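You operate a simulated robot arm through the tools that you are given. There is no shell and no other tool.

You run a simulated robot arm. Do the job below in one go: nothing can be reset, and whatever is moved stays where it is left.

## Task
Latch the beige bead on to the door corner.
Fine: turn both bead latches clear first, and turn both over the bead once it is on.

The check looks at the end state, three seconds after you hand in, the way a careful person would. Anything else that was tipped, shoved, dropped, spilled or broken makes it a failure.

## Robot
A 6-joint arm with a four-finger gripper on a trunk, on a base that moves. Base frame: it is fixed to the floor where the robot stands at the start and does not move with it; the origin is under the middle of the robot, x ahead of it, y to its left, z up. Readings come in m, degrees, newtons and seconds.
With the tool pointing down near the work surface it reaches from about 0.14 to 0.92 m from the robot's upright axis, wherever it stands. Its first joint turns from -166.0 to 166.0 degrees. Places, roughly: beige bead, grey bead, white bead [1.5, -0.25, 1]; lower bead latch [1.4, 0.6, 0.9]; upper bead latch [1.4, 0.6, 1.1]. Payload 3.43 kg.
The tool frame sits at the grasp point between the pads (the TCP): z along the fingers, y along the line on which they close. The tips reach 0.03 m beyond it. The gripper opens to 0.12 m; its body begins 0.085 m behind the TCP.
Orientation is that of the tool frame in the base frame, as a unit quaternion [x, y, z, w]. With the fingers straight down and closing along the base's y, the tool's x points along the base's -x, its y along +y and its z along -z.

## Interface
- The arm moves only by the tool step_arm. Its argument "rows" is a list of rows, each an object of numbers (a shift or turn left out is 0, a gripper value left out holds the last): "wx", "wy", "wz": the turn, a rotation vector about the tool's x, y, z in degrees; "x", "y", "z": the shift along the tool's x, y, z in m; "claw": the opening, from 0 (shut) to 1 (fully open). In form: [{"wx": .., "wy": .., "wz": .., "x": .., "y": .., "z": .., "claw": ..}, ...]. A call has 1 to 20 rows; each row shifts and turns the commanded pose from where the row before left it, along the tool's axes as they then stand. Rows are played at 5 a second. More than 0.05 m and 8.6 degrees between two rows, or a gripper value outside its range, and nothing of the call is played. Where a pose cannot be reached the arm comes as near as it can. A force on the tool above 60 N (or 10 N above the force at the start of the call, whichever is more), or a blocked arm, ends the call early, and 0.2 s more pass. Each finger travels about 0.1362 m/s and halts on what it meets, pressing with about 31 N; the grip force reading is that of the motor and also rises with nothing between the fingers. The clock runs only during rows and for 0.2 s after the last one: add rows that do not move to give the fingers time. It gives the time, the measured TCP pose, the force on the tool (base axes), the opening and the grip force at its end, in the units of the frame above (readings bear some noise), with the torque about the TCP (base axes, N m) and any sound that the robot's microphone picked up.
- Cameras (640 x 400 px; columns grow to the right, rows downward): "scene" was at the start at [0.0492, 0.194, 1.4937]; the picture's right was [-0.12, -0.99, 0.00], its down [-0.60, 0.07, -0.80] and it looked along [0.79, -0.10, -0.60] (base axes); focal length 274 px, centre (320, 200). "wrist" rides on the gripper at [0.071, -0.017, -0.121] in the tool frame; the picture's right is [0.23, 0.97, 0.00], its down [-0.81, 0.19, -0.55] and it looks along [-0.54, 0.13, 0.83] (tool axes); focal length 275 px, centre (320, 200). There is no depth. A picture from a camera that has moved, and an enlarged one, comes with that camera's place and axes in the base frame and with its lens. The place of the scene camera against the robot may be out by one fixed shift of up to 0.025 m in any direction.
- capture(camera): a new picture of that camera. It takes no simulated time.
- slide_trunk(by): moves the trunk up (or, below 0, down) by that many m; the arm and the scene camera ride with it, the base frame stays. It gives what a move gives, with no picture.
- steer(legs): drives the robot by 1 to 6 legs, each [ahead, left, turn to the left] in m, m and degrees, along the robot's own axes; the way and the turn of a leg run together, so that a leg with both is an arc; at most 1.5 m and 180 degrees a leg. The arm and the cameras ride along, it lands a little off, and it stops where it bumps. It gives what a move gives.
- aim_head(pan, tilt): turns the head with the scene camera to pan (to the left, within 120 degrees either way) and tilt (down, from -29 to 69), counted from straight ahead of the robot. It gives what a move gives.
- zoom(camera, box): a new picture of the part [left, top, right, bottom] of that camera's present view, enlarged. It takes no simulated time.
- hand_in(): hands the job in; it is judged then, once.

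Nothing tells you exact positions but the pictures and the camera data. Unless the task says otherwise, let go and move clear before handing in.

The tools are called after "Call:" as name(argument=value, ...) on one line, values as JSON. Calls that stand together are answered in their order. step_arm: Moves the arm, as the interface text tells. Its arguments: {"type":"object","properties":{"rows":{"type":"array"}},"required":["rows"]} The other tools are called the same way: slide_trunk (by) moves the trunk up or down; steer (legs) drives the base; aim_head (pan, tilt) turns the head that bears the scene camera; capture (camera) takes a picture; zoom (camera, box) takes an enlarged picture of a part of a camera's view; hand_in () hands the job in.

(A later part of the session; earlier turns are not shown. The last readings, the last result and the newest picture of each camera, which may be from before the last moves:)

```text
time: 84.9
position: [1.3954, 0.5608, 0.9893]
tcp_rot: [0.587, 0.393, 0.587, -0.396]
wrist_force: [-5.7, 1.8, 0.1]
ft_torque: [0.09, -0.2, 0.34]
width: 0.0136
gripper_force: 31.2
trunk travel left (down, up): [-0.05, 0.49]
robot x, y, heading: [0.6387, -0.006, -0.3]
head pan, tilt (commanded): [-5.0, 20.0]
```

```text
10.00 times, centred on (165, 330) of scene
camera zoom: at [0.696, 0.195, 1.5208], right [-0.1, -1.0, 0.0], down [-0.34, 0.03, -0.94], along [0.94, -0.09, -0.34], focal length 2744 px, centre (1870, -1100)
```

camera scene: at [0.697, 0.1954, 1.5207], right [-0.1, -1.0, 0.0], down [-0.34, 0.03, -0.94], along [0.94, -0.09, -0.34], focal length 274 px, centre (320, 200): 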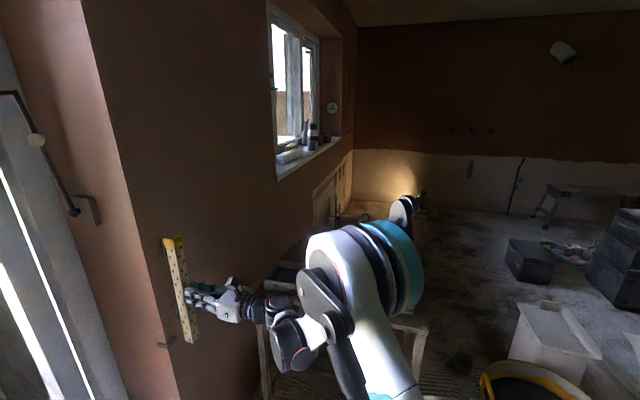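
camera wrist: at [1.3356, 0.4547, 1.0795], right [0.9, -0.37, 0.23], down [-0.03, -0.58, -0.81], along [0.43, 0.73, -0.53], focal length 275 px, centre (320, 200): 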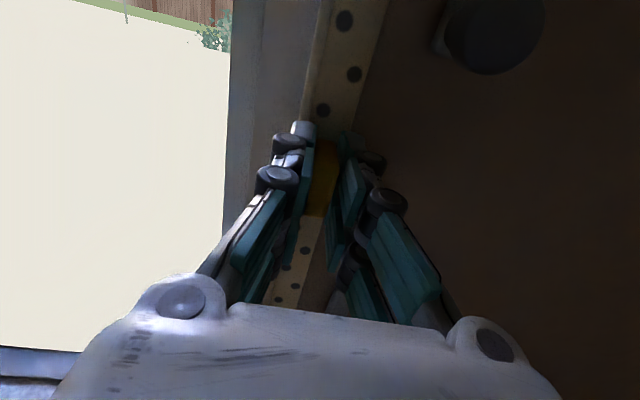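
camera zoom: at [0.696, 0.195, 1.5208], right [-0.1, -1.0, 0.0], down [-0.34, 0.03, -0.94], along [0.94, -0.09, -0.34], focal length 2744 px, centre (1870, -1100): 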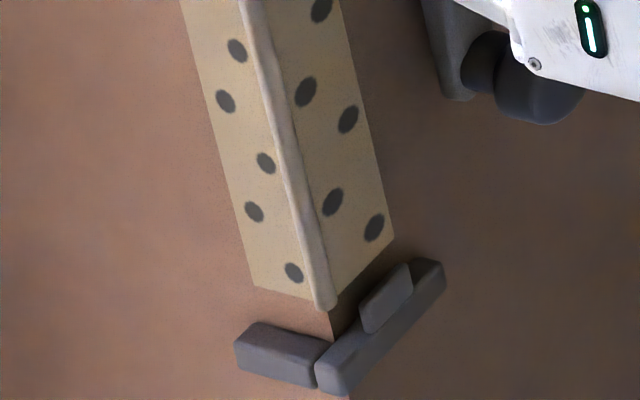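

About 11 mm remain, no vertical load. I press 1 mm more towards the wall so the flange goes behind the lip, and continue down in small steps.

Call:
step_arm(rows=[{"z": 0.0012}, {}])

Call:
step_arm(rows=[{"x": -0.002}, {"x": -0.002}, {}])

Call:
zoom(camera="scene", box=[140, 315, 190, 350])

```text
time: 85.5
position: [1.3951, 0.561, 0.9881]
tcp_rot: [0.586, 0.392, 0.587, -0.397]
wrist_force: [-4.4, 0.5, -0.9]
ft_torque: [-0.03, -0.15, 0.35]
width: 0.0138
gripper_force: 30.9
trunk travel left (down, up): [-0.05, 0.49]
robot x, y, heading: [0.6396, -0.0008, -0.5]
head pan, tilt (commanded): [-5.0, 20.0]
```

```text
time: 86.3
position: [1.3962, 0.5621, 0.9844]
tcp_rot: [0.586, 0.393, 0.587, -0.396]
wrist_force: [-8.1, -0.7, 2.9]
ft_torque: [-0.17, -0.08, 0.41]
width: 0.0137
gripper_force: 30.7
trunk travel left (down, up): [-0.05, 0.49]
robot x, y, heading: [0.6395, -0.0017, -0.5]
head pan, tilt (commanded): [-5.0, 20.0]
```

```text
11.43 times, centred on (165, 332) of scene
camera zoom: at [0.6955, 0.1945, 1.5209], right [-0.1, -1.0, 0.0], down [-0.34, 0.03, -0.94], along [0.94, -0.09, -0.34], focal length 3136 px, centre (2091, -1314)
```

zoom: 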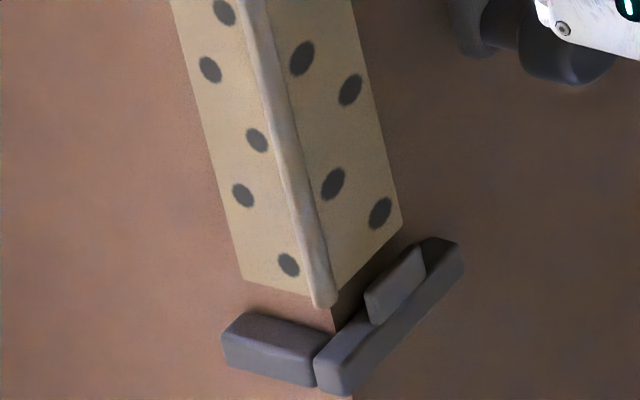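

No obstruction so far. I continue lowering in 2 mm steps until the foot carries the bead.

Call:
step_arm(rows=[{"x": -0.002}, {"x": -0.002}, {}])

Call:
step_arm(rows=[{"x": -0.002}, {}])

Call:
zoom(camera="scene", box=[140, 315, 190, 350])

```text
time: 87.1
position: [1.3959, 0.562, 0.9813]
tcp_rot: [0.586, 0.392, 0.588, -0.396]
wrist_force: [-8.5, -0.3, 3.7]
ft_torque: [0.49, -0.32, 0.42]
width: 0.0138
gripper_force: 30.9
trunk travel left (down, up): [-0.05, 0.49]
robot x, y, heading: [0.6391, -0.0015, -0.3]
head pan, tilt (commanded): [-5.0, 20.0]
```

```text
time: 87.7
position: [1.3955, 0.5615, 0.9798]
tcp_rot: [0.586, 0.393, 0.587, -0.396]
wrist_force: [-9.4, -2.2, 8.3]
ft_torque: [0.3, -0.25, 0.42]
width: 0.0137
gripper_force: 31.4
trunk travel left (down, up): [-0.05, 0.49]
robot x, y, heading: [0.641, 0.0001, -0.5]
head pan, tilt (commanded): [-5.0, 20.0]
```

```text
11.43 times, centred on (165, 332) of scene
camera zoom: at [0.6949, 0.1939, 1.521], right [-0.1, -1.0, 0.0], down [-0.34, 0.03, -0.94], along [0.94, -0.09, -0.34], focal length 3136 px, centre (2091, -1314)
```

zoom: 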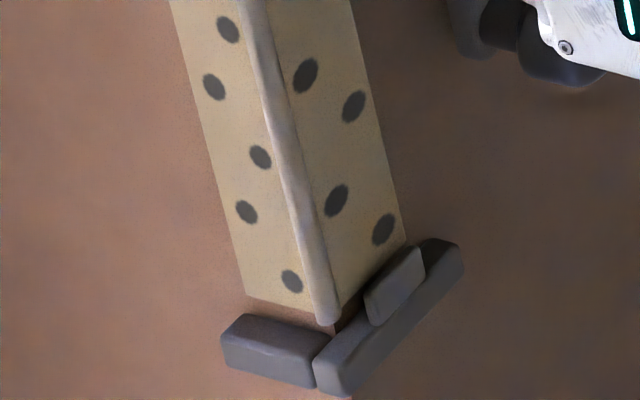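

There is 8 N vertical load, perhaps friction because both walls are pressed. I ease the side pressure and check whether the vertical load stays.

Call:
step_arm(rows=[{"y": -0.0015}, {}])

Call:
step_arm(rows=[{"x": -0.001}, {}])

Call:
step_arm(rows=[{"x": -0.001}, {}])

Call:
zoom(camera="scene", box=[140, 315, 190, 350])

```text
time: 88.3
position: [1.3954, 0.5628, 0.9787]
tcp_rot: [0.587, 0.392, 0.588, -0.395]
wrist_force: [-5.2, -2.2, 5.1]
ft_torque: [0.66, -0.36, 0.3]
width: 0.0134
gripper_force: 31.2
trunk travel left (down, up): [-0.05, 0.49]
robot x, y, heading: [0.6378, -0.0032, -0.7]
head pan, tilt (commanded): [-5.0, 20.0]
```

```text
time: 88.9
position: [1.3953, 0.5611, 0.9775]
tcp_rot: [0.587, 0.392, 0.588, -0.396]
wrist_force: [-1.7, -4.3, 2.9]
ft_torque: [0.38, -0.25, 0.06]
width: 0.0135
gripper_force: 30.9
trunk travel left (down, up): [-0.05, 0.49]
robot x, y, heading: [0.6405, 0.0003, -0.4]
head pan, tilt (commanded): [-5.0, 20.0]
```

```text
time: 89.5
position: [1.3961, 0.5608, 0.9766]
tcp_rot: [0.587, 0.392, 0.588, -0.396]
wrist_force: [-1.3, -8.0, 1.6]
ft_torque: [-0.12, -0.12, 0.03]
width: 0.0138
gripper_force: 31.0
trunk travel left (down, up): [-0.05, 0.49]
robot x, y, heading: [0.6386, -0.0007, -0.6]
head pan, tilt (commanded): [-5.0, 20.0]
```

```text
11.43 times, centred on (165, 332) of scene
camera zoom: at [0.6965, 0.1939, 1.5209], right [-0.1, -1.0, 0.0], down [-0.34, 0.03, -0.94], along [0.94, -0.09, -0.34], focal length 3136 px, centre (2091, -1314)
```

zoom: 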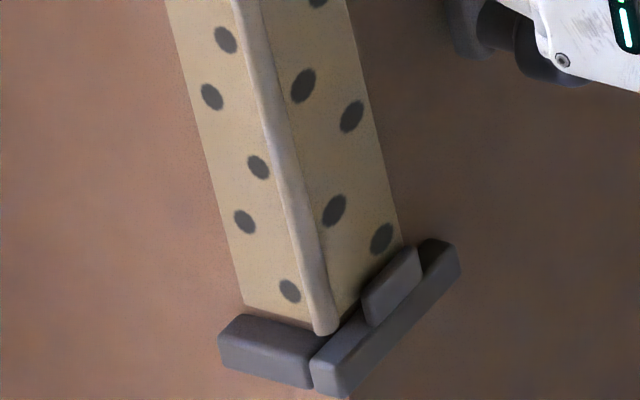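

Good: the load was only friction, and the flange now goes down behind the lip. I lower on in 1 mm steps to seat it.

Call:
step_arm(rows=[{"x": -0.001}, {}])

Call:
step_arm(rows=[{"x": -0.001}, {}])

Call:
step_arm(rows=[{"x": -0.001}, {}])

Call:
zoom(camera="scene", box=[140, 315, 190, 350])

```text
time: 90.1
position: [1.3949, 0.5626, 0.9759]
tcp_rot: [0.586, 0.392, 0.588, -0.397]
wrist_force: [-0.5, -5.4, 4.4]
ft_torque: [0.18, -0.29, 0.0]
width: 0.0134
gripper_force: 30.8
trunk travel left (down, up): [-0.05, 0.49]
robot x, y, heading: [0.634, -0.0003, -0.1]
head pan, tilt (commanded): [-5.0, 20.0]
```

```text
time: 90.7
position: [1.3941, 0.5629, 0.9756]
tcp_rot: [0.586, 0.393, 0.587, -0.397]
wrist_force: [-3.6, -8.8, 4.4]
ft_torque: [0.06, -0.2, 0.06]
width: 0.0136
gripper_force: 31.1
trunk travel left (down, up): [-0.05, 0.49]
robot x, y, heading: [0.6358, 0.0011, -0.3]
head pan, tilt (commanded): [-5.0, 20.0]
```

```text
time: 91.3
position: [1.3955, 0.5612, 0.9742]
tcp_rot: [0.586, 0.392, 0.588, -0.396]
wrist_force: [-3.6, -11.6, 5.7]
ft_torque: [0.07, -0.18, 0.08]
width: 0.0134
gripper_force: 30.9
trunk travel left (down, up): [-0.05, 0.49]
robot x, y, heading: [0.6369, -0.0026, -0.5]
head pan, tilt (commanded): [-5.0, 20.0]
```

```text
11.43 times, centred on (165, 332) of scene
camera zoom: at [0.6957, 0.1931, 1.5211], right [-0.1, -1.0, 0.0], down [-0.34, 0.03, -0.94], along [0.94, -0.09, -0.34], focal length 3136 px, centre (2091, -1314)
```

zoom: 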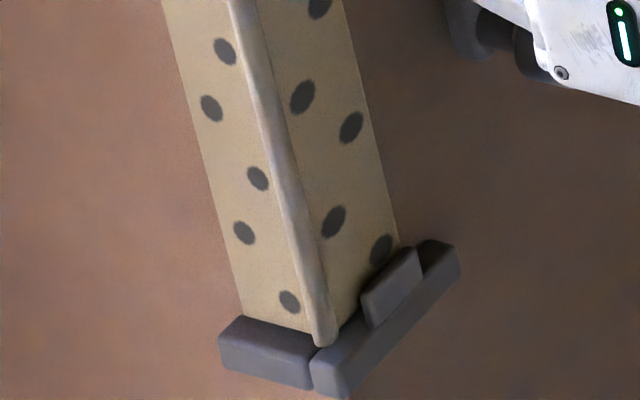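

The bead is almost on the ledge, behind the lip. I ease the wall pressure by 1 mm and take the last steps down.

Call:
step_arm(rows=[{"z": -0.001}, {"x": -0.001}, {}])

Call:
step_arm(rows=[{"x": -0.001}, {}])

Call:
zoom(camera="scene", box=[140, 315, 190, 350])

```text
time: 92.1
position: [1.394, 0.5626, 0.9704]
tcp_rot: [0.587, 0.393, 0.587, -0.395]
wrist_force: [1.9, 3.3, 6.8]
ft_torque: [0.68, -0.44, -0.04]
width: 0.0134
gripper_force: 30.8
trunk travel left (down, up): [-0.05, 0.49]
robot x, y, heading: [0.6383, 0.0017, -0.5]
head pan, tilt (commanded): [-5.0, 20.0]
```

```text
time: 92.7
position: [1.3933, 0.5618, 0.9727]
tcp_rot: [0.586, 0.393, 0.587, -0.397]
wrist_force: [2.0, 3.4, 11.2]
ft_torque: [0.97, -0.5, -0.05]
width: 0.0136
gripper_force: 31.0
trunk travel left (down, up): [-0.05, 0.49]
robot x, y, heading: [0.6367, -0.0002, -0.4]
head pan, tilt (commanded): [-5.0, 20.0]
```

```text
11.43 times, centred on (165, 332) of scene
camera zoom: at [0.6959, 0.1944, 1.521], right [-0.1, -1.0, 0.0], down [-0.34, 0.03, -0.94], along [0.94, -0.09, -0.34], focal length 3136 px, centre (2091, -1314)
```

zoom: 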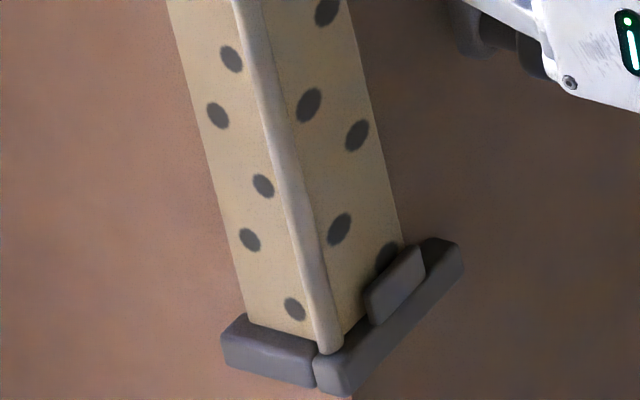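

The vertical load has risen to 11 N with the nose at ledge level: the bead is seated. I press 1 mm back to the wall and look at the top end.

Call:
step_arm(rows=[{"z": 0.001, "y": 0.0005}, {}])

Call:
zoom(camera="scene", box=[115, 215, 175, 255])

Call:
zoom(camera="scene", box=[90, 215, 230, 365])

Call:
capture(camera="wrist")

```text
time: 93.3
position: [1.3933, 0.5615, 0.9706]
tcp_rot: [0.587, 0.392, 0.588, -0.395]
wrist_force: [-2.5, -3.1, 6.8]
ft_torque: [-0.44, 0.17, 0.0]
width: 0.0134
gripper_force: 31.0
trunk travel left (down, up): [-0.05, 0.49]
robot x, y, heading: [0.6364, 0.0003, -0.6]
head pan, tilt (commanded): [-5.0, 20.0]
```

```text
10.00 times, centred on (145, 235) of scene
camera zoom: at [0.6958, 0.1938, 1.521], right [-0.1, -1.0, 0.0], down [-0.34, 0.03, -0.94], along [0.94, -0.09, -0.34], focal length 2744 px, centre (2070, -150)
```

zoom: 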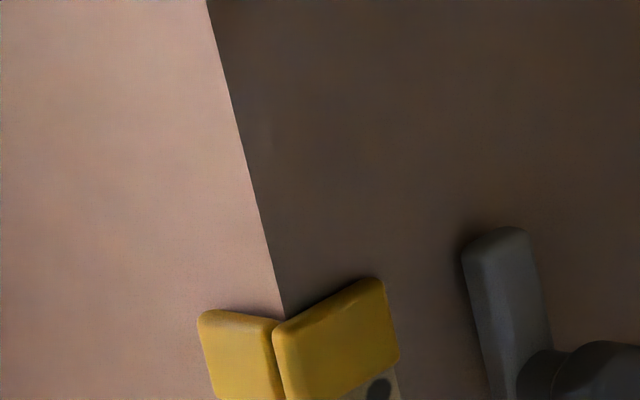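

```text
2.67 times, centred on (160, 290) of scene
camera zoom: at [0.6958, 0.1938, 1.521], right [-0.1, -1.0, 0.0], down [-0.34, 0.03, -0.94], along [0.94, -0.09, -0.34], focal length 732 px, centre (747, -40)
```

zoom: 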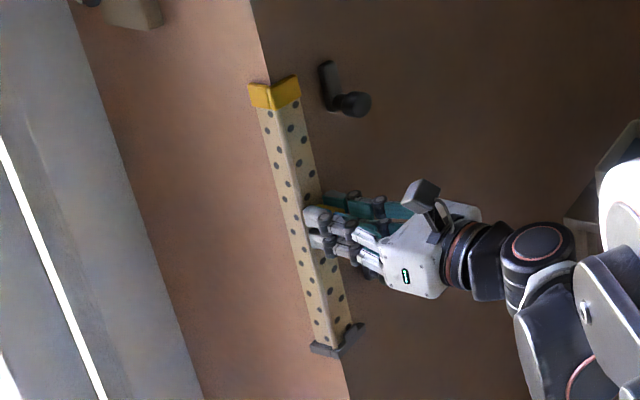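

```text
taken
camera wrist: at [1.3346, 0.4556, 1.0424], right [0.9, -0.37, 0.23], down [-0.03, -0.58, -0.81], along [0.43, 0.73, -0.53], focal length 275 px, centre (320, 200)
```

wrist: 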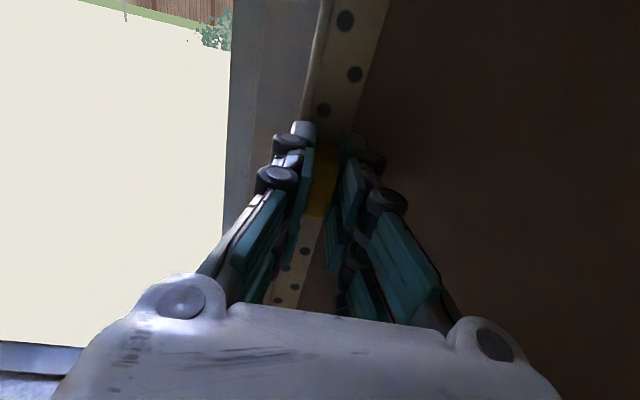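

The bead stands on the foot, wrapped round the corner at top and bottom. I open the fingers gently and check that it stays.

Call:
step_arm(rows=[{"claw": 0.15}, {"claw": 0.2}, {"claw": 0.3}, {}, {}])

Call:
zoom(camera="scene", box=[90, 215, 230, 365])

Call:
capture(camera="wrist")

```text
time: 94.5
position: [1.3939, 0.5629, 0.971]
tcp_rot: [0.586, 0.393, 0.587, -0.397]
wrist_force: [-0.1, 0.4, 0.2]
ft_torque: [-0.03, 0.01, 0.01]
width: 0.0359
gripper_force: 0.0
trunk travel left (down, up): [-0.05, 0.49]
robot x, y, heading: [0.6414, -0.002, -0.5]
head pan, tilt (commanded): [-5.0, 20.0]
```

```text
2.67 times, centred on (160, 290) of scene
camera zoom: at [0.6967, 0.1948, 1.5208], right [-0.1, -1.0, 0.0], down [-0.34, 0.03, -0.94], along [0.94, -0.09, -0.34], focal length 732 px, centre (747, -40)
```

zoom: 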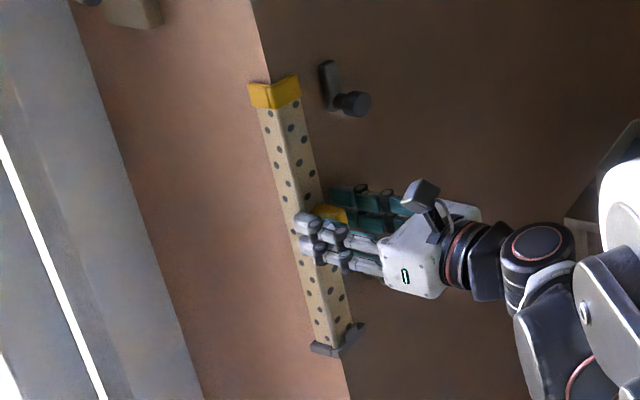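

```text
taken
camera wrist: at [1.3351, 0.4567, 1.0418], right [0.9, -0.37, 0.23], down [-0.03, -0.58, -0.81], along [0.43, 0.73, -0.54], focal length 275 px, centre (320, 200)
```

wrist: 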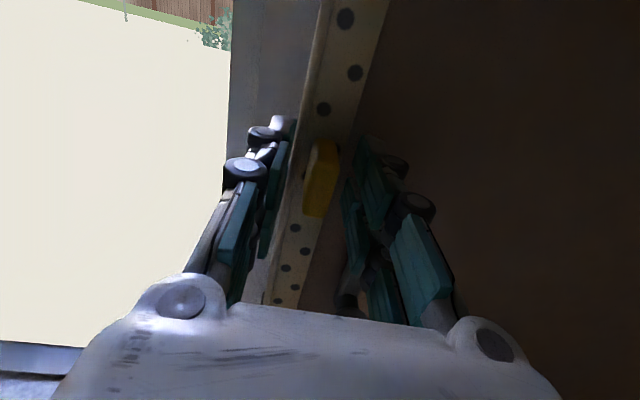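

The bead stays in place by itself. I back straight off, then move in front of the upper knob and roll the tool to +75 degrees ready to close the latch.

Call:
step_arm(rows=[{"z": -0.02}, {"z": -0.04}, {"z": -0.04}, {"z": -0.02}, {"y": 0.016, "x": 0.0393}, {"y": 0.016, "x": 0.0393}, {"y": 0.016, "x": 0.0393}, {"wz": 8.3, "claw": 0.6}, {"wz": 8.3}, {"wz": 8.3}, {"wz": 8.3}, {"wz": 8.3}, {"wz": 8.3}, {"wz": 8.3}, {"wz": 8.3}, {"wz": 8.3}, {}])

Call:
zoom(camera="scene", box=[90, 215, 230, 365])

Call:
capture(camera="wrist")

```text
time: 98.1
position: [1.3946, 0.4336, 1.0882]
tcp_rot: [0.704, -0.045, 0.226, -0.672]
wrist_force: [0.5, 1.5, 0.4]
ft_torque: [-0.01, -0.03, 0.01]
width: 0.0721
gripper_force: 0.1
trunk travel left (down, up): [-0.05, 0.49]
robot x, y, heading: [0.6383, -0.0007, -0.4]
head pan, tilt (commanded): [-5.0, 20.0]
```

```text
2.67 times, centred on (160, 290) of scene
camera zoom: at [0.6967, 0.1948, 1.5208], right [-0.1, -1.0, 0.0], down [-0.34, 0.03, -0.94], along [0.94, -0.09, -0.34], focal length 732 px, centre (747, -40)
```

zoom: 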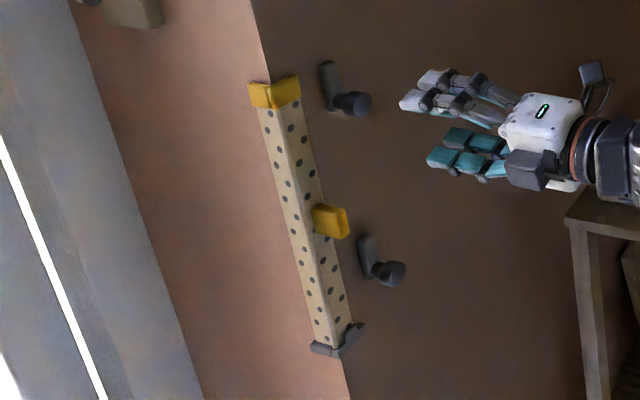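

```text
taken
camera wrist: at [1.4103, 0.2975, 1.1225], right [0.44, -0.18, -0.88], down [-0.89, -0.23, -0.4], along [-0.14, 0.96, -0.26], focal length 275 px, centre (320, 200)
```

wrist: 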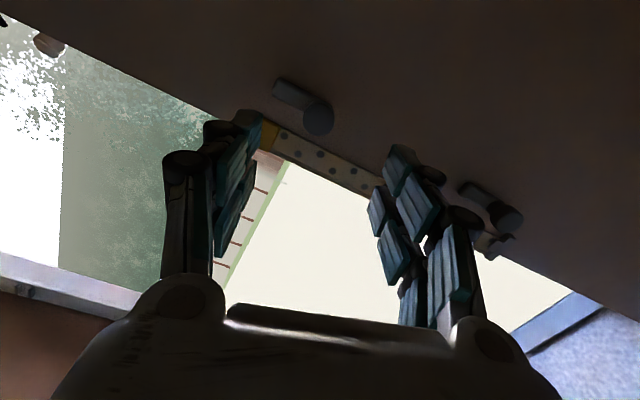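

The bead stands well on the corner with both latches open beside it. I zoom to line up with the upper knob.

Call:
zoom(camera="wrist", box=[250, 60, 390, 160])

Call:
zoom(camera="scene", box=[115, 225, 195, 285])

```text
4.00 times, centred on (320, 110) of wrist
camera zoom: at [1.4103, 0.2975, 1.1225], right [0.44, -0.18, -0.88], down [-0.89, -0.23, -0.4], along [-0.14, 0.96, -0.26], focal length 1101 px, centre (320, 560)
```

zoom: 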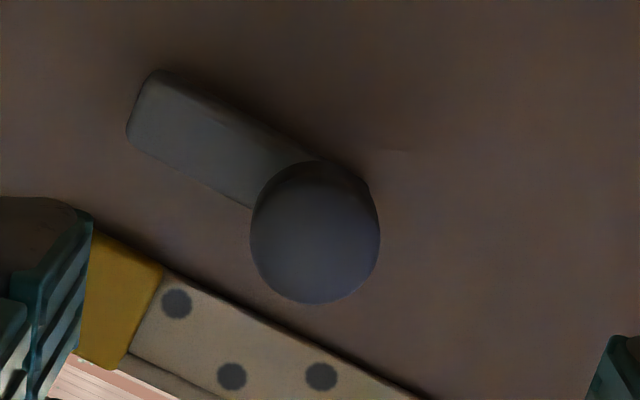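

```text
6.67 times, centred on (155, 255) of scene
camera zoom: at [0.6967, 0.1948, 1.5208], right [-0.1, -1.0, 0.0], down [-0.34, 0.03, -0.94], along [0.94, -0.09, -0.34], focal length 1830 px, centre (1420, -167)
```

zoom: 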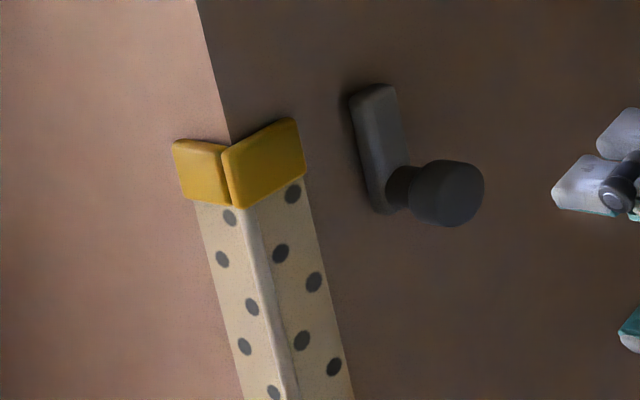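

The knob is within 1 mm of the tool axis. I advance, verify, and close on it.

Call:
step_arm(rows=[{"z": 0.04}, {"z": 0.04}, {}])

Call:
zoom(camera="wrist", box=[240, 80, 400, 200])

Call:
zoom(camera="scene", box=[90, 215, 230, 365])

```text
time: 98.9
position: [1.4275, 0.5056, 1.087]
tcp_rot: [0.705, -0.044, 0.227, -0.67]
wrist_force: [-0.4, 0.5, -0.4]
ft_torque: [0.02, -0.01, 0.0]
width: 0.0718
gripper_force: 0.1
trunk travel left (down, up): [-0.05, 0.49]
robot x, y, heading: [0.644, 0.0013, -0.6]
head pan, tilt (commanded): [-5.0, 20.0]
```

```text
3.33 times, centred on (320, 140) of wrist
camera zoom: at [1.4432, 0.3697, 1.1208], right [0.44, -0.18, -0.88], down [-0.89, -0.23, -0.4], along [-0.13, 0.96, -0.26], focal length 918 px, centre (320, 400)
```

zoom: 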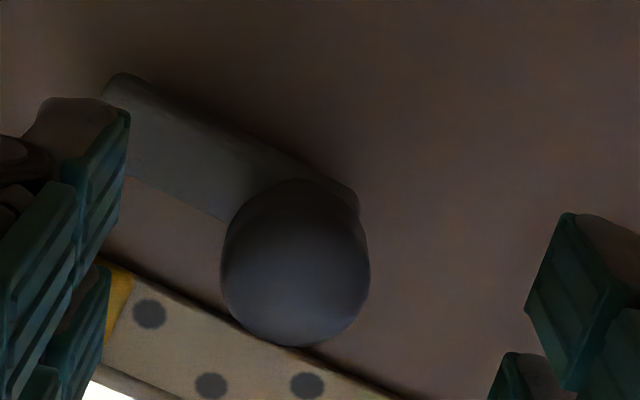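

```text
2.67 times, centred on (160, 290) of scene
camera zoom: at [0.6969, 0.1952, 1.5207], right [-0.1, -1.0, 0.0], down [-0.34, 0.03, -0.94], along [0.94, -0.09, -0.34], focal length 732 px, centre (747, -40)
```

zoom: 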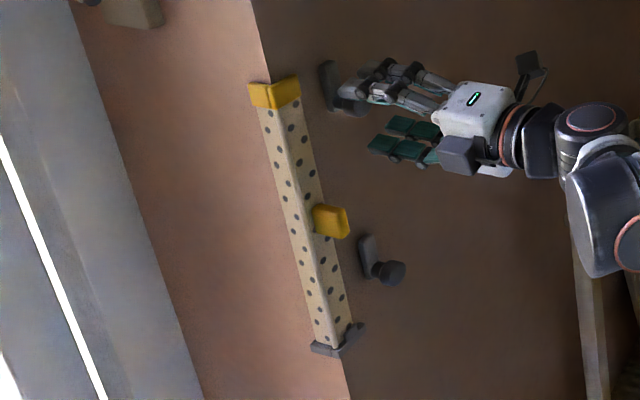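

I correct 4 mm upward (tool -y), go in 26 mm and close on the knob.

Call:
step_arm(rows=[{"y": -0.004, "x": -0.001}, {"z": 0.026}, {"claw": 0.2}, {"claw": 0.2}, {"claw": 0.0}, {}, {}])

Call:
zoom(camera="scene", box=[90, 215, 230, 365])

```text
time: 100.5
position: [1.435, 0.5304, 1.0891]
tcp_rot: [0.705, -0.043, 0.226, -0.671]
wrist_force: [-15.0, -13.0, -34.1]
ft_torque: [-0.68, 0.27, 0.2]
width: 0.0252
gripper_force: 44.8
trunk travel left (down, up): [-0.05, 0.49]
robot x, y, heading: [0.6393, -0.0021, -0.4]
head pan, tilt (commanded): [-5.0, 20.0]
```

```text
2.67 times, centred on (160, 290) of scene
camera zoom: at [0.6981, 0.1954, 1.5204], right [-0.1, -1.0, 0.0], down [-0.34, 0.03, -0.94], along [0.93, -0.09, -0.34], focal length 732 px, centre (747, -40)
```

zoom: 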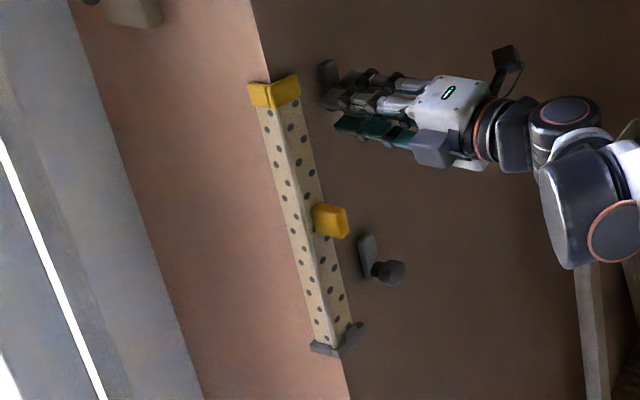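

The grip pulls the tool down with 34 N, so I ease it about 1.5 mm before turning.

Call:
step_arm(rows=[{"y": 0.0015, "x": -0.0004, "z": -0.0007}, {}])

Call:
step_arm(rows=[{"wz": -8.0}, {"wz": -8.0}, {"wz": -8.0}])

Call:
zoom(camera="scene", box=[90, 215, 230, 365])

```text
time: 101.1
position: [1.4351, 0.5309, 1.0899]
tcp_rot: [0.705, -0.045, 0.227, -0.671]
wrist_force: [1.6, -3.0, -15.0]
ft_torque: [-0.34, 0.05, 0.61]
width: 0.0253
gripper_force: 45.2
trunk travel left (down, up): [-0.05, 0.49]
robot x, y, heading: [0.6427, -0.0021, -0.5]
head pan, tilt (commanded): [-5.0, 20.0]
```

```text
time: 101.9
position: [1.4342, 0.5312, 1.0902]
tcp_rot: [0.698, 0.103, 0.362, -0.609]
wrist_force: [4.9, -2.8, -13.1]
ft_torque: [0.38, -0.14, 0.31]
width: 0.0252
gripper_force: 44.5
trunk travel left (down, up): [-0.05, 0.49]
robot x, y, heading: [0.6387, -0.0005, -0.6]
head pan, tilt (commanded): [-5.0, 20.0]
```

```text
2.67 times, centred on (160, 290) of scene
camera zoom: at [0.6986, 0.1952, 1.5207], right [-0.1, -1.0, 0.0], down [-0.34, 0.03, -0.94], along [0.93, -0.09, -0.34], focal length 732 px, centre (747, -40)
```

zoom: 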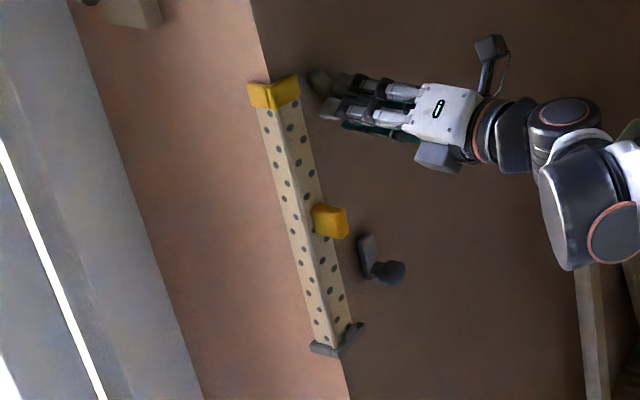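

The tongue is swinging towards the bead. I go on in small steps, watching that it passes clear of the cap.

Call:
step_arm(rows=[{"wz": -7.0}, {"wz": -7.0}])

Call:
zoom(camera="scene", box=[115, 225, 195, 285])

```text
time: 102.5
position: [1.4343, 0.5321, 1.089]
tcp_rot: [0.68, 0.189, 0.432, -0.562]
wrist_force: [1.8, -3.4, -17.3]
ft_torque: [0.49, -0.19, -0.3]
width: 0.0252
gripper_force: 45.2
trunk travel left (down, up): [-0.05, 0.49]
robot x, y, heading: [0.6416, -0.0002, -0.3]
head pan, tilt (commanded): [-5.0, 20.0]
```

```text
6.67 times, centred on (155, 255) of scene
camera zoom: at [0.6985, 0.1954, 1.5205], right [-0.1, -1.0, 0.0], down [-0.34, 0.03, -0.94], along [0.93, -0.09, -0.34], focal length 1830 px, centre (1420, -167)
```

zoom: 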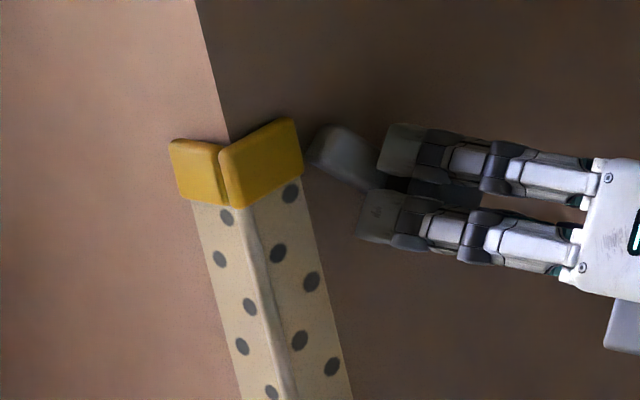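

The tip is beside the cap now. I go on one step at a time to see whether it passes in front of it.

Call:
step_arm(rows=[{"wz": -6.0}, {}])

Call:
zoom(camera="scene", box=[115, 225, 195, 285])

Call:
zoom(camera="wrist", box=[220, 60, 420, 190])

```text
time: 103.1
position: [1.4354, 0.5308, 1.0903]
tcp_rot: [0.669, 0.224, 0.461, -0.538]
wrist_force: [2.8, -3.0, -13.6]
ft_torque: [0.14, -0.06, 0.21]
width: 0.0253
gripper_force: 45.8
trunk travel left (down, up): [-0.05, 0.49]
robot x, y, heading: [0.6382, -0.0025, -0.5]
head pan, tilt (commanded): [-5.0, 20.0]
```

```text
6.67 times, centred on (155, 255) of scene
camera zoom: at [0.6983, 0.1952, 1.5207], right [-0.1, -1.0, 0.0], down [-0.34, 0.03, -0.94], along [0.93, -0.09, -0.34], focal length 1830 px, centre (1420, -167)
```

zoom: 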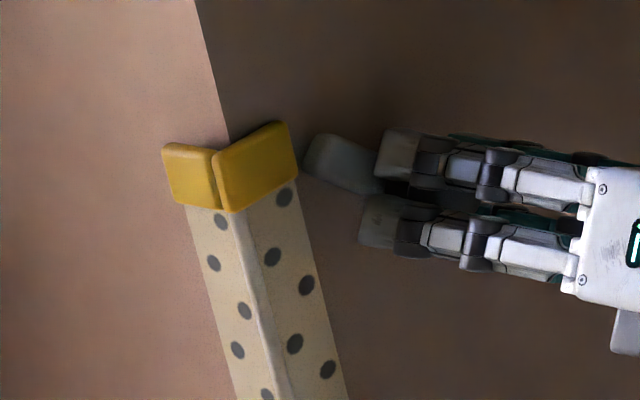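

```text
3.08 times, centred on (320, 125) of wrist
camera zoom: at [1.4108, 0.4112, 1.1596], right [0.88, -0.36, -0.3], down [-0.44, -0.41, -0.8], along [0.16, 0.84, -0.52], focal length 847 px, centre (320, 431)
```

zoom: 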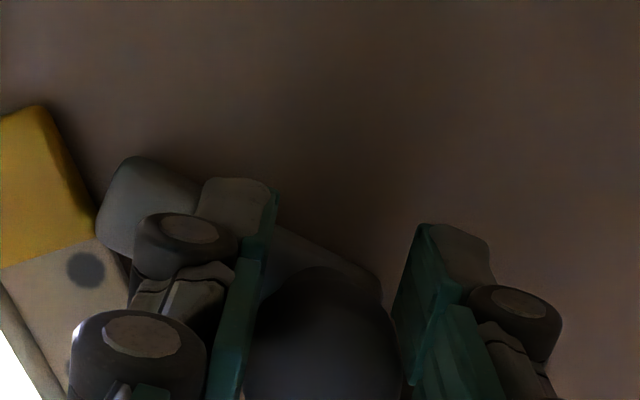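

The tongue catches the cap's edge and nudges the bead's top to the left. I stop and turn back; this latch must come over the bead from below instead, under the cap.

Call:
step_arm(rows=[{"wz": 7.0}, {"wz": 7.0}, {"wz": 7.0}, {"wz": 7.0}])

Call:
zoom(camera="scene", box=[115, 225, 195, 285])

Call:
zoom(camera="scene", box=[140, 315, 190, 350])

```text
time: 104.1
position: [1.4341, 0.5311, 1.0903]
tcp_rot: [0.704, 0.053, 0.317, -0.634]
wrist_force: [18.4, 4.0, 5.3]
ft_torque: [-0.17, 0.06, -0.17]
width: 0.0254
gripper_force: 44.9
trunk travel left (down, up): [-0.05, 0.49]
robot x, y, heading: [0.6405, -0.0027, -0.5]
head pan, tilt (commanded): [-5.0, 20.0]
```

```text
6.67 times, centred on (155, 255) of scene
camera zoom: at [0.6985, 0.195, 1.5208], right [-0.1, -1.0, 0.0], down [-0.34, 0.03, -0.94], along [0.93, -0.09, -0.34], focal length 1830 px, centre (1420, -167)
```

zoom: 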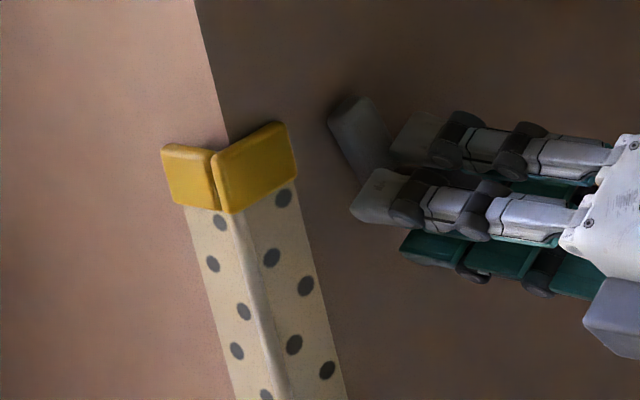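

```text
11.43 times, centred on (165, 332) of scene
camera zoom: at [0.6985, 0.195, 1.5208], right [-0.1, -1.0, 0.0], down [-0.34, 0.03, -0.94], along [0.93, -0.09, -0.34], focal length 3136 px, centre (2091, -1314)
```

zoom: 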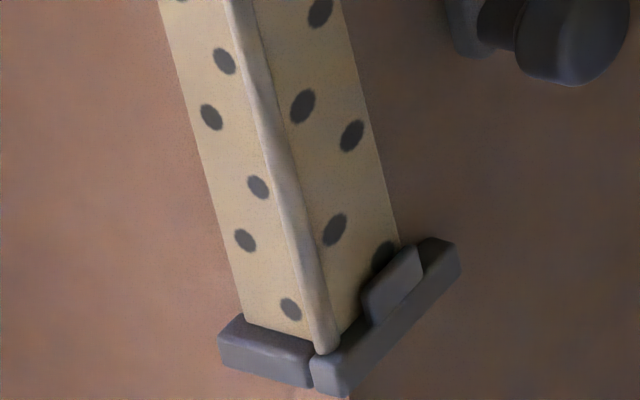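

The bead's top leans about 4-5 mm left now; I will straighten it later by its handle. First I turn this latch the other way round (clockwise, via the right) so that it can come up from below.

Call:
step_arm(rows=[{"x": 0.0006, "wz": 7.0}, {"wz": 7.0}, {"wz": 7.0}])

Call:
step_arm(rows=[{"claw": 0.6}, {"claw": 0.6}, {"claw": 0.6}, {"z": -0.035}, {"z": -0.035}])

Call:
zoom(camera="scene", box=[90, 215, 230, 365])

```text
time: 104.9
position: [1.4334, 0.5328, 1.0898]
tcp_rot: [0.702, -0.075, 0.195, -0.681]
wrist_force: [10.4, 0.0, -0.1]
ft_torque: [-0.28, -0.13, -0.04]
width: 0.0254
gripper_force: 45.3
trunk travel left (down, up): [-0.05, 0.49]
robot x, y, heading: [0.6409, 0.0007, -0.6]
head pan, tilt (commanded): [-5.0, 20.0]
```

```text
time: 106.1
position: [1.4034, 0.4672, 1.091]
tcp_rot: [0.702, -0.074, 0.197, -0.681]
wrist_force: [0.0, -0.8, 0.5]
ft_torque: [0.02, 0.0, 0.01]
width: 0.072
gripper_force: 0.0
trunk travel left (down, up): [-0.05, 0.49]
robot x, y, heading: [0.6384, -0.0012, -0.6]
head pan, tilt (commanded): [-5.0, 20.0]
```

```text
2.67 times, centred on (160, 290) of scene
camera zoom: at [0.6965, 0.1947, 1.5209], right [-0.1, -1.0, 0.0], down [-0.34, 0.03, -0.94], along [0.94, -0.09, -0.34], focal length 732 px, centre (747, -40)
```

zoom: 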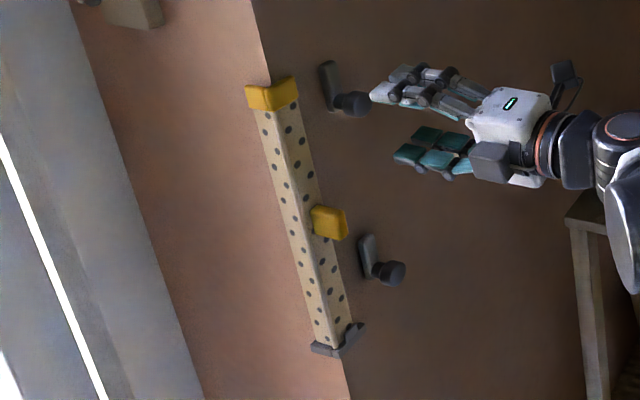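

The tongue is upright again. I roll the tool back to -15 degrees for a fresh grip on the same knob.

Call:
step_arm(rows=[{"wz": -8.0, "z": -0.01}, {"wz": -8.0}, {"wz": -8.0}, {"wz": -8.0}, {"wz": -8.0}, {"wz": -8.0}, {"wz": -8.0}, {"wz": -8.0}, {"wz": -8.0}, {"wz": -8.0}, {"wz": -8.0}, {"wz": -7.0}, {}])

Call:
capture(camera="wrist")

Call:
zoom(camera="wrist", box=[250, 60, 390, 160])

```text
time: 108.9
position: [1.4028, 0.4572, 1.0901]
tcp_rot: [0.528, 0.468, 0.635, -0.314]
wrist_force: [0.4, -0.1, -0.1]
ft_torque: [-0.01, 0.01, -0.01]
width: 0.072
gripper_force: 0.1
trunk travel left (down, up): [-0.05, 0.49]
robot x, y, heading: [0.6384, -0.0004, -0.4]
head pan, tilt (commanded): [-5.0, 20.0]
```

```text
taken
camera wrist: at [1.3265, 0.3583, 1.1541], right [0.81, -0.33, 0.48], down [0.16, -0.66, -0.73], along [0.56, 0.67, -0.48], focal length 275 px, centre (320, 200)
```

wrist: 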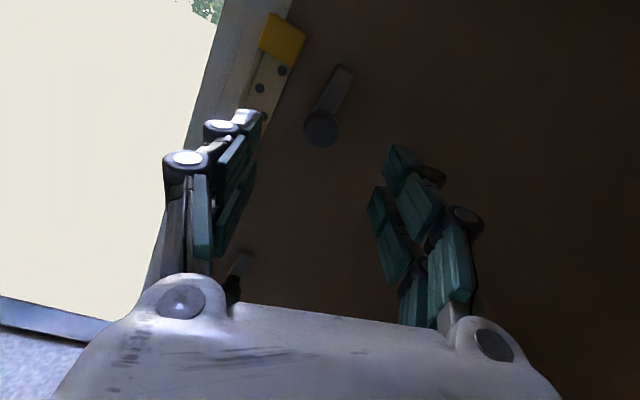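

```text
4.00 times, centred on (320, 110) of wrist
camera zoom: at [1.3265, 0.3583, 1.1541], right [0.81, -0.33, 0.48], down [0.16, -0.66, -0.73], along [0.56, 0.67, -0.48], focal length 1101 px, centre (320, 560)
```

zoom: 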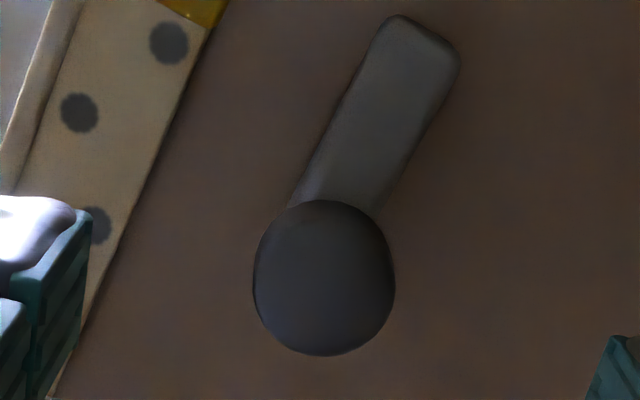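

Well lined up again. I advance and take the next grip.

Call:
step_arm(rows=[{"x": -0.002, "y": 0.001}, {"z": 0.029}, {"z": 0.029}, {}])

Call:
zoom(camera="wrist", box=[240, 80, 400, 200])

```text
time: 109.9
position: [1.4252, 0.5092, 1.0907]
tcp_rot: [0.53, 0.466, 0.635, -0.314]
wrist_force: [-1.0, 0.8, -0.1]
ft_torque: [0.0, -0.05, 0.0]
width: 0.0722
gripper_force: 0.1
trunk travel left (down, up): [-0.05, 0.49]
robot x, y, heading: [0.6388, 0.0006, -0.4]
head pan, tilt (commanded): [-5.0, 20.0]
```

```text
3.33 times, centred on (320, 140) of wrist
camera zoom: at [1.35, 0.4106, 1.153], right [0.81, -0.33, 0.48], down [0.16, -0.66, -0.74], along [0.56, 0.67, -0.48], focal length 918 px, centre (320, 400)
```

zoom: 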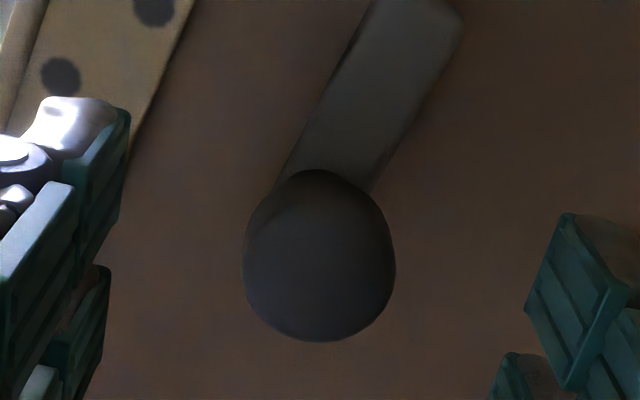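

Centred. I go in 26 mm, close and turn clockwise; if the latch has a stop beyond upright, the force will tell.

Call:
step_arm(rows=[{"z": 0.026}, {"claw": 0.2}, {"claw": 0.2}, {"claw": 0.0}, {}, {}])

Call:
step_arm(rows=[{"wz": 7.0}, {"wz": 7.0}, {"wz": 7.0}])

Call:
zoom(camera="scene", box=[115, 215, 215, 290])

```text
time: 111.3
position: [1.4362, 0.533, 1.0887]
tcp_rot: [0.529, 0.467, 0.635, -0.315]
wrist_force: [-5.6, -3.5, 0.6]
ft_torque: [-0.08, 0.02, 0.39]
width: 0.0261
gripper_force: 44.8
trunk travel left (down, up): [-0.05, 0.49]
robot x, y, heading: [0.6413, -0.0018, -0.6]
head pan, tilt (commanded): [-5.0, 20.0]
```

```text
time: 112.1
position: [1.4354, 0.5336, 1.0892]
tcp_rot: [0.606, 0.362, 0.567, -0.426]
wrist_force: [-12.2, -8.1, -5.2]
ft_torque: [-0.44, -0.4, 0.43]
width: 0.0251
gripper_force: 45.1
trunk travel left (down, up): [-0.05, 0.49]
robot x, y, heading: [0.638, -0.0006, -0.5]
head pan, tilt (commanded): [-5.0, 20.0]
```

```text
5.33 times, centred on (165, 252) of scene
camera zoom: at [0.6955, 0.1941, 1.5209], right [-0.1, -1.0, 0.0], down [-0.34, 0.03, -0.94], along [0.94, -0.09, -0.34], focal length 1464 px, centre (1147, -80)
```

zoom: 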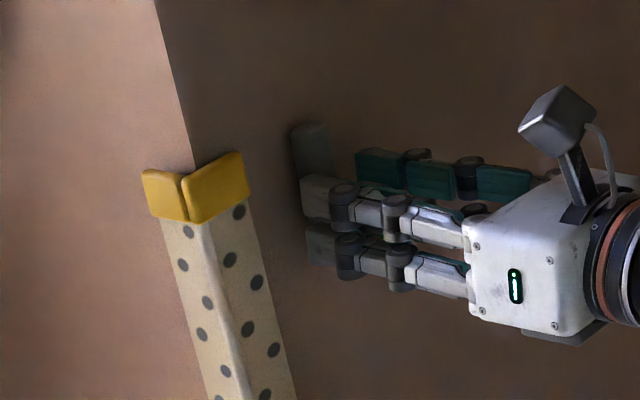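

Call:
zoom(camera="wrist", box=[220, 20, 420, 200])

Call:
zoom(camera="scene", box=[145, 220, 185, 250])

```text
2.22 times, centred on (320, 110) of wrist
camera zoom: at [1.3822, 0.4244, 1.1621], right [0.92, -0.37, 0.13], down [-0.11, -0.55, -0.83], along [0.38, 0.75, -0.54], focal length 612 px, centre (320, 400)
```

zoom: 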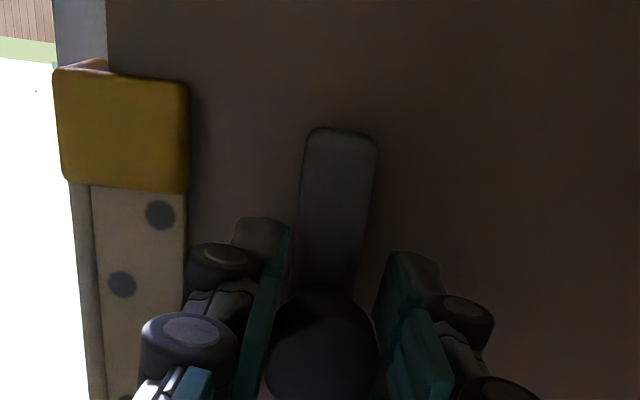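

```text
13.33 times, centred on (165, 235) of scene
camera zoom: at [0.6955, 0.1941, 1.5209], right [-0.1, -1.0, 0.0], down [-0.34, 0.03, -0.94], along [0.94, -0.09, -0.34], focal length 3659 px, centre (2387, -267)
```

zoom: 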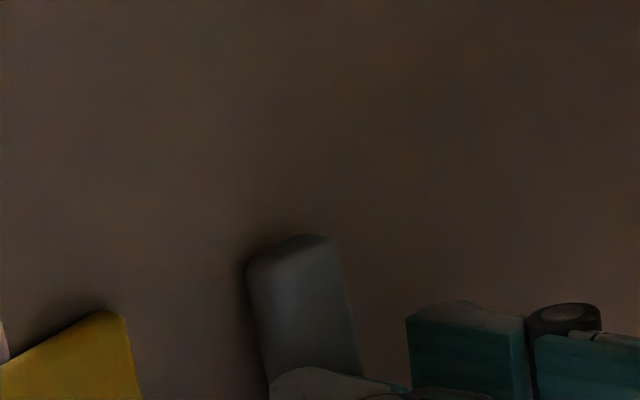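

The tongue did not turn past upright while the tool did, so this latch has a stop there and cannot go round via the right. I release it, back off and take an edge-on look along the wall to see how the tongue, cap and wall relate.

Call:
step_arm(rows=[{"claw": 0.6}, {"claw": 0.6}, {"claw": 0.6}, {"z": -0.04}, {"z": -0.05}, {"z": -0.05}, {"z": -0.05}, {"z": -0.05}, {"z": -0.03}, {"wz": -6.0}])

Call:
step_arm(rows=[{"wx": -8.182, "y": -0.01}, {"wx": -8.182, "y": -0.01}, {"wx": -8.182}, {"wx": -8.182}, {"wx": -8.182}, {"wx": -8.182}, {"wx": -8.182}, {"wx": -8.182}, {"wx": -8.182}, {"wx": -8.182}, {"wx": -8.182}, {}])

Call:
capture(camera="scene")

```text
time: 114.3
position: [1.3318, 0.283, 1.0889]
tcp_rot: [0.585, 0.394, 0.589, -0.394]
wrist_force: [-0.1, -0.4, 0.5]
ft_torque: [-0.01, -0.02, -0.03]
width: 0.0721
gripper_force: 0.1
trunk travel left (down, up): [-0.05, 0.49]
robot x, y, heading: [0.6404, 0.0024, -0.3]
head pan, tilt (commanded): [-5.0, 20.0]
```

```text
time: 116.9
position: [1.3161, 0.295, 1.089]
tcp_rot: [0.693, -0.138, 0.694, 0.136]
wrist_force: [-0.1, -0.4, -0.2]
ft_torque: [-0.02, 0.0, -0.05]
width: 0.072
gripper_force: 0.0
trunk travel left (down, up): [-0.05, 0.49]
robot x, y, heading: [0.6384, 0.0017, -0.6]
head pan, tilt (commanded): [-5.0, 20.0]
```

```text
taken
camera scene: at [0.6968, 0.1952, 1.5207], right [-0.1, -1.0, 0.0], down [-0.34, 0.03, -0.94], along [0.94, -0.09, -0.34], focal length 274 px, centre (320, 200)
```

scene: 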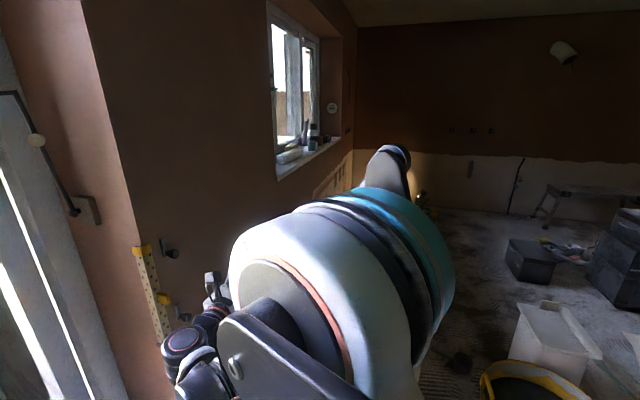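

The turn is done. I back up and slide left so that the camera looks along the dark wall past the corner.

Call:
step_arm(rows=[{"z": -0.042}, {"z": -0.042}, {"z": -0.042}, {"z": -0.04}, {"y": -0.043, "x": 0.004}, {"y": -0.043, "x": 0.004}, {"y": -0.043, "x": 0.004}, {"y": -0.043, "x": 0.004}, {"y": -0.043, "x": 0.004}, {"y": -0.041}, {}])

Call:
capture(camera="wrist")

Call:
capture(camera="scene")

```text
time: 119.3
position: [1.2597, 0.5934, 1.1065]
tcp_rot: [0.693, -0.137, 0.695, 0.135]
wrist_force: [0.6, 0.6, 0.8]
ft_torque: [0.01, -0.05, -0.05]
width: 0.0721
gripper_force: 0.0
trunk travel left (down, up): [-0.05, 0.49]
robot x, y, heading: [0.6342, -0.0015, -0.5]
head pan, tilt (commanded): [-5.0, 20.0]
```

```text
taken
camera wrist: at [1.1551, 0.6542, 1.1783], right [-0.37, -0.9, 0.23], down [-0.58, 0.03, -0.81], along [0.72, -0.43, -0.54], focal length 275 px, centre (320, 200)
```

wrist: 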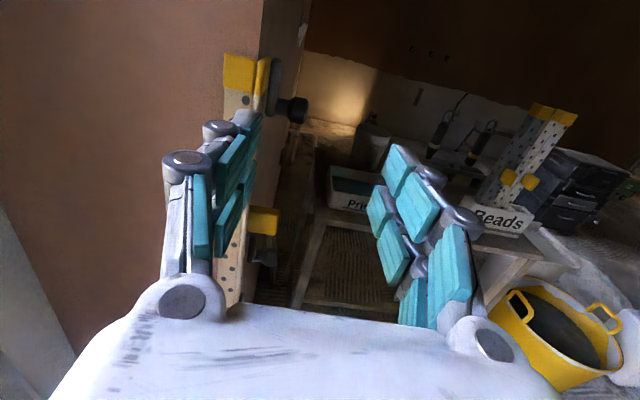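

```text
taken
camera scene: at [0.6968, 0.1955, 1.5207], right [-0.1, -1.0, 0.0], down [-0.34, 0.03, -0.94], along [0.94, -0.09, -0.34], focal length 274 px, centre (320, 200)
```

scene: 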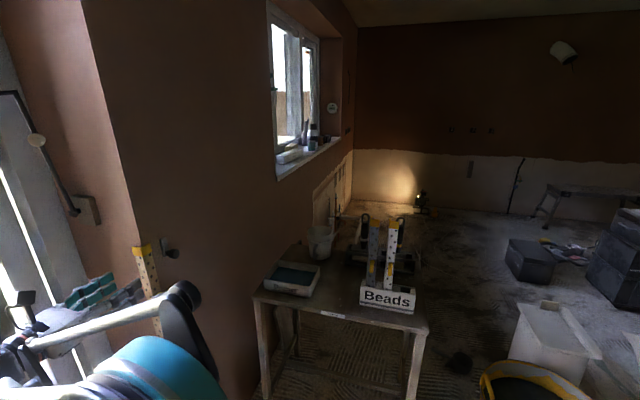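

Excellent: this is a near edge-on view of the corner, the bead and the upper latch. I zoom in.

Call:
zoom(camera="wrist", box=[210, 35, 330, 135])

Call:
zoom(camera="wrist", box=[235, 40, 315, 100])

Call:
zoom(camera="wrist", box=[210, 180, 310, 320])

```text
4.00 times, centred on (270, 85) of wrist
camera zoom: at [1.1551, 0.6542, 1.1783], right [-0.37, -0.9, 0.23], down [-0.58, 0.03, -0.81], along [0.72, -0.43, -0.54], focal length 1101 px, centre (520, 660)
```

zoom: 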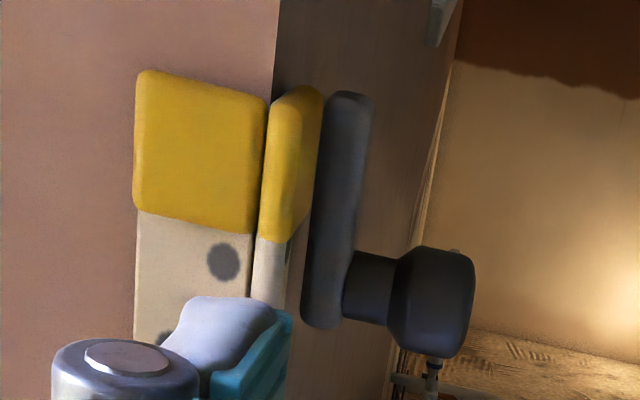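

```text
6.67 times, centred on (275, 70) of wrist
camera zoom: at [1.1551, 0.6542, 1.1783], right [-0.37, -0.9, 0.23], down [-0.58, 0.03, -0.81], along [0.72, -0.43, -0.54], focal length 1835 px, centre (620, 1067)
```

zoom: 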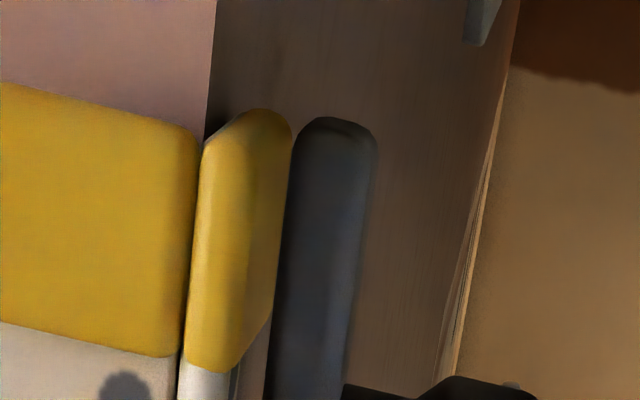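

```text
2.86 times, centred on (260, 250) of wrist
camera zoom: at [1.1551, 0.6542, 1.1783], right [-0.37, -0.9, 0.23], down [-0.58, 0.03, -0.81], along [0.72, -0.43, -0.54], focal length 786 px, centre (491, 57)
```

zoom: 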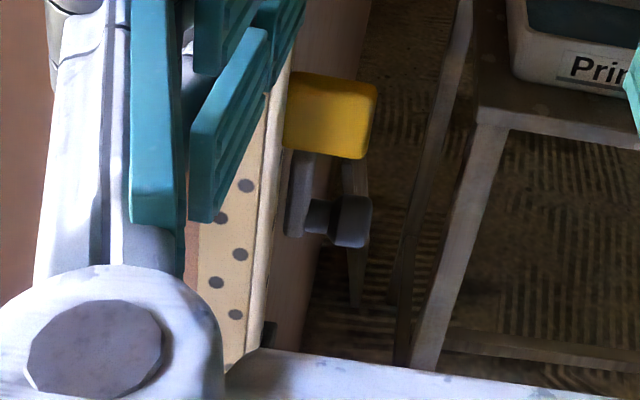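

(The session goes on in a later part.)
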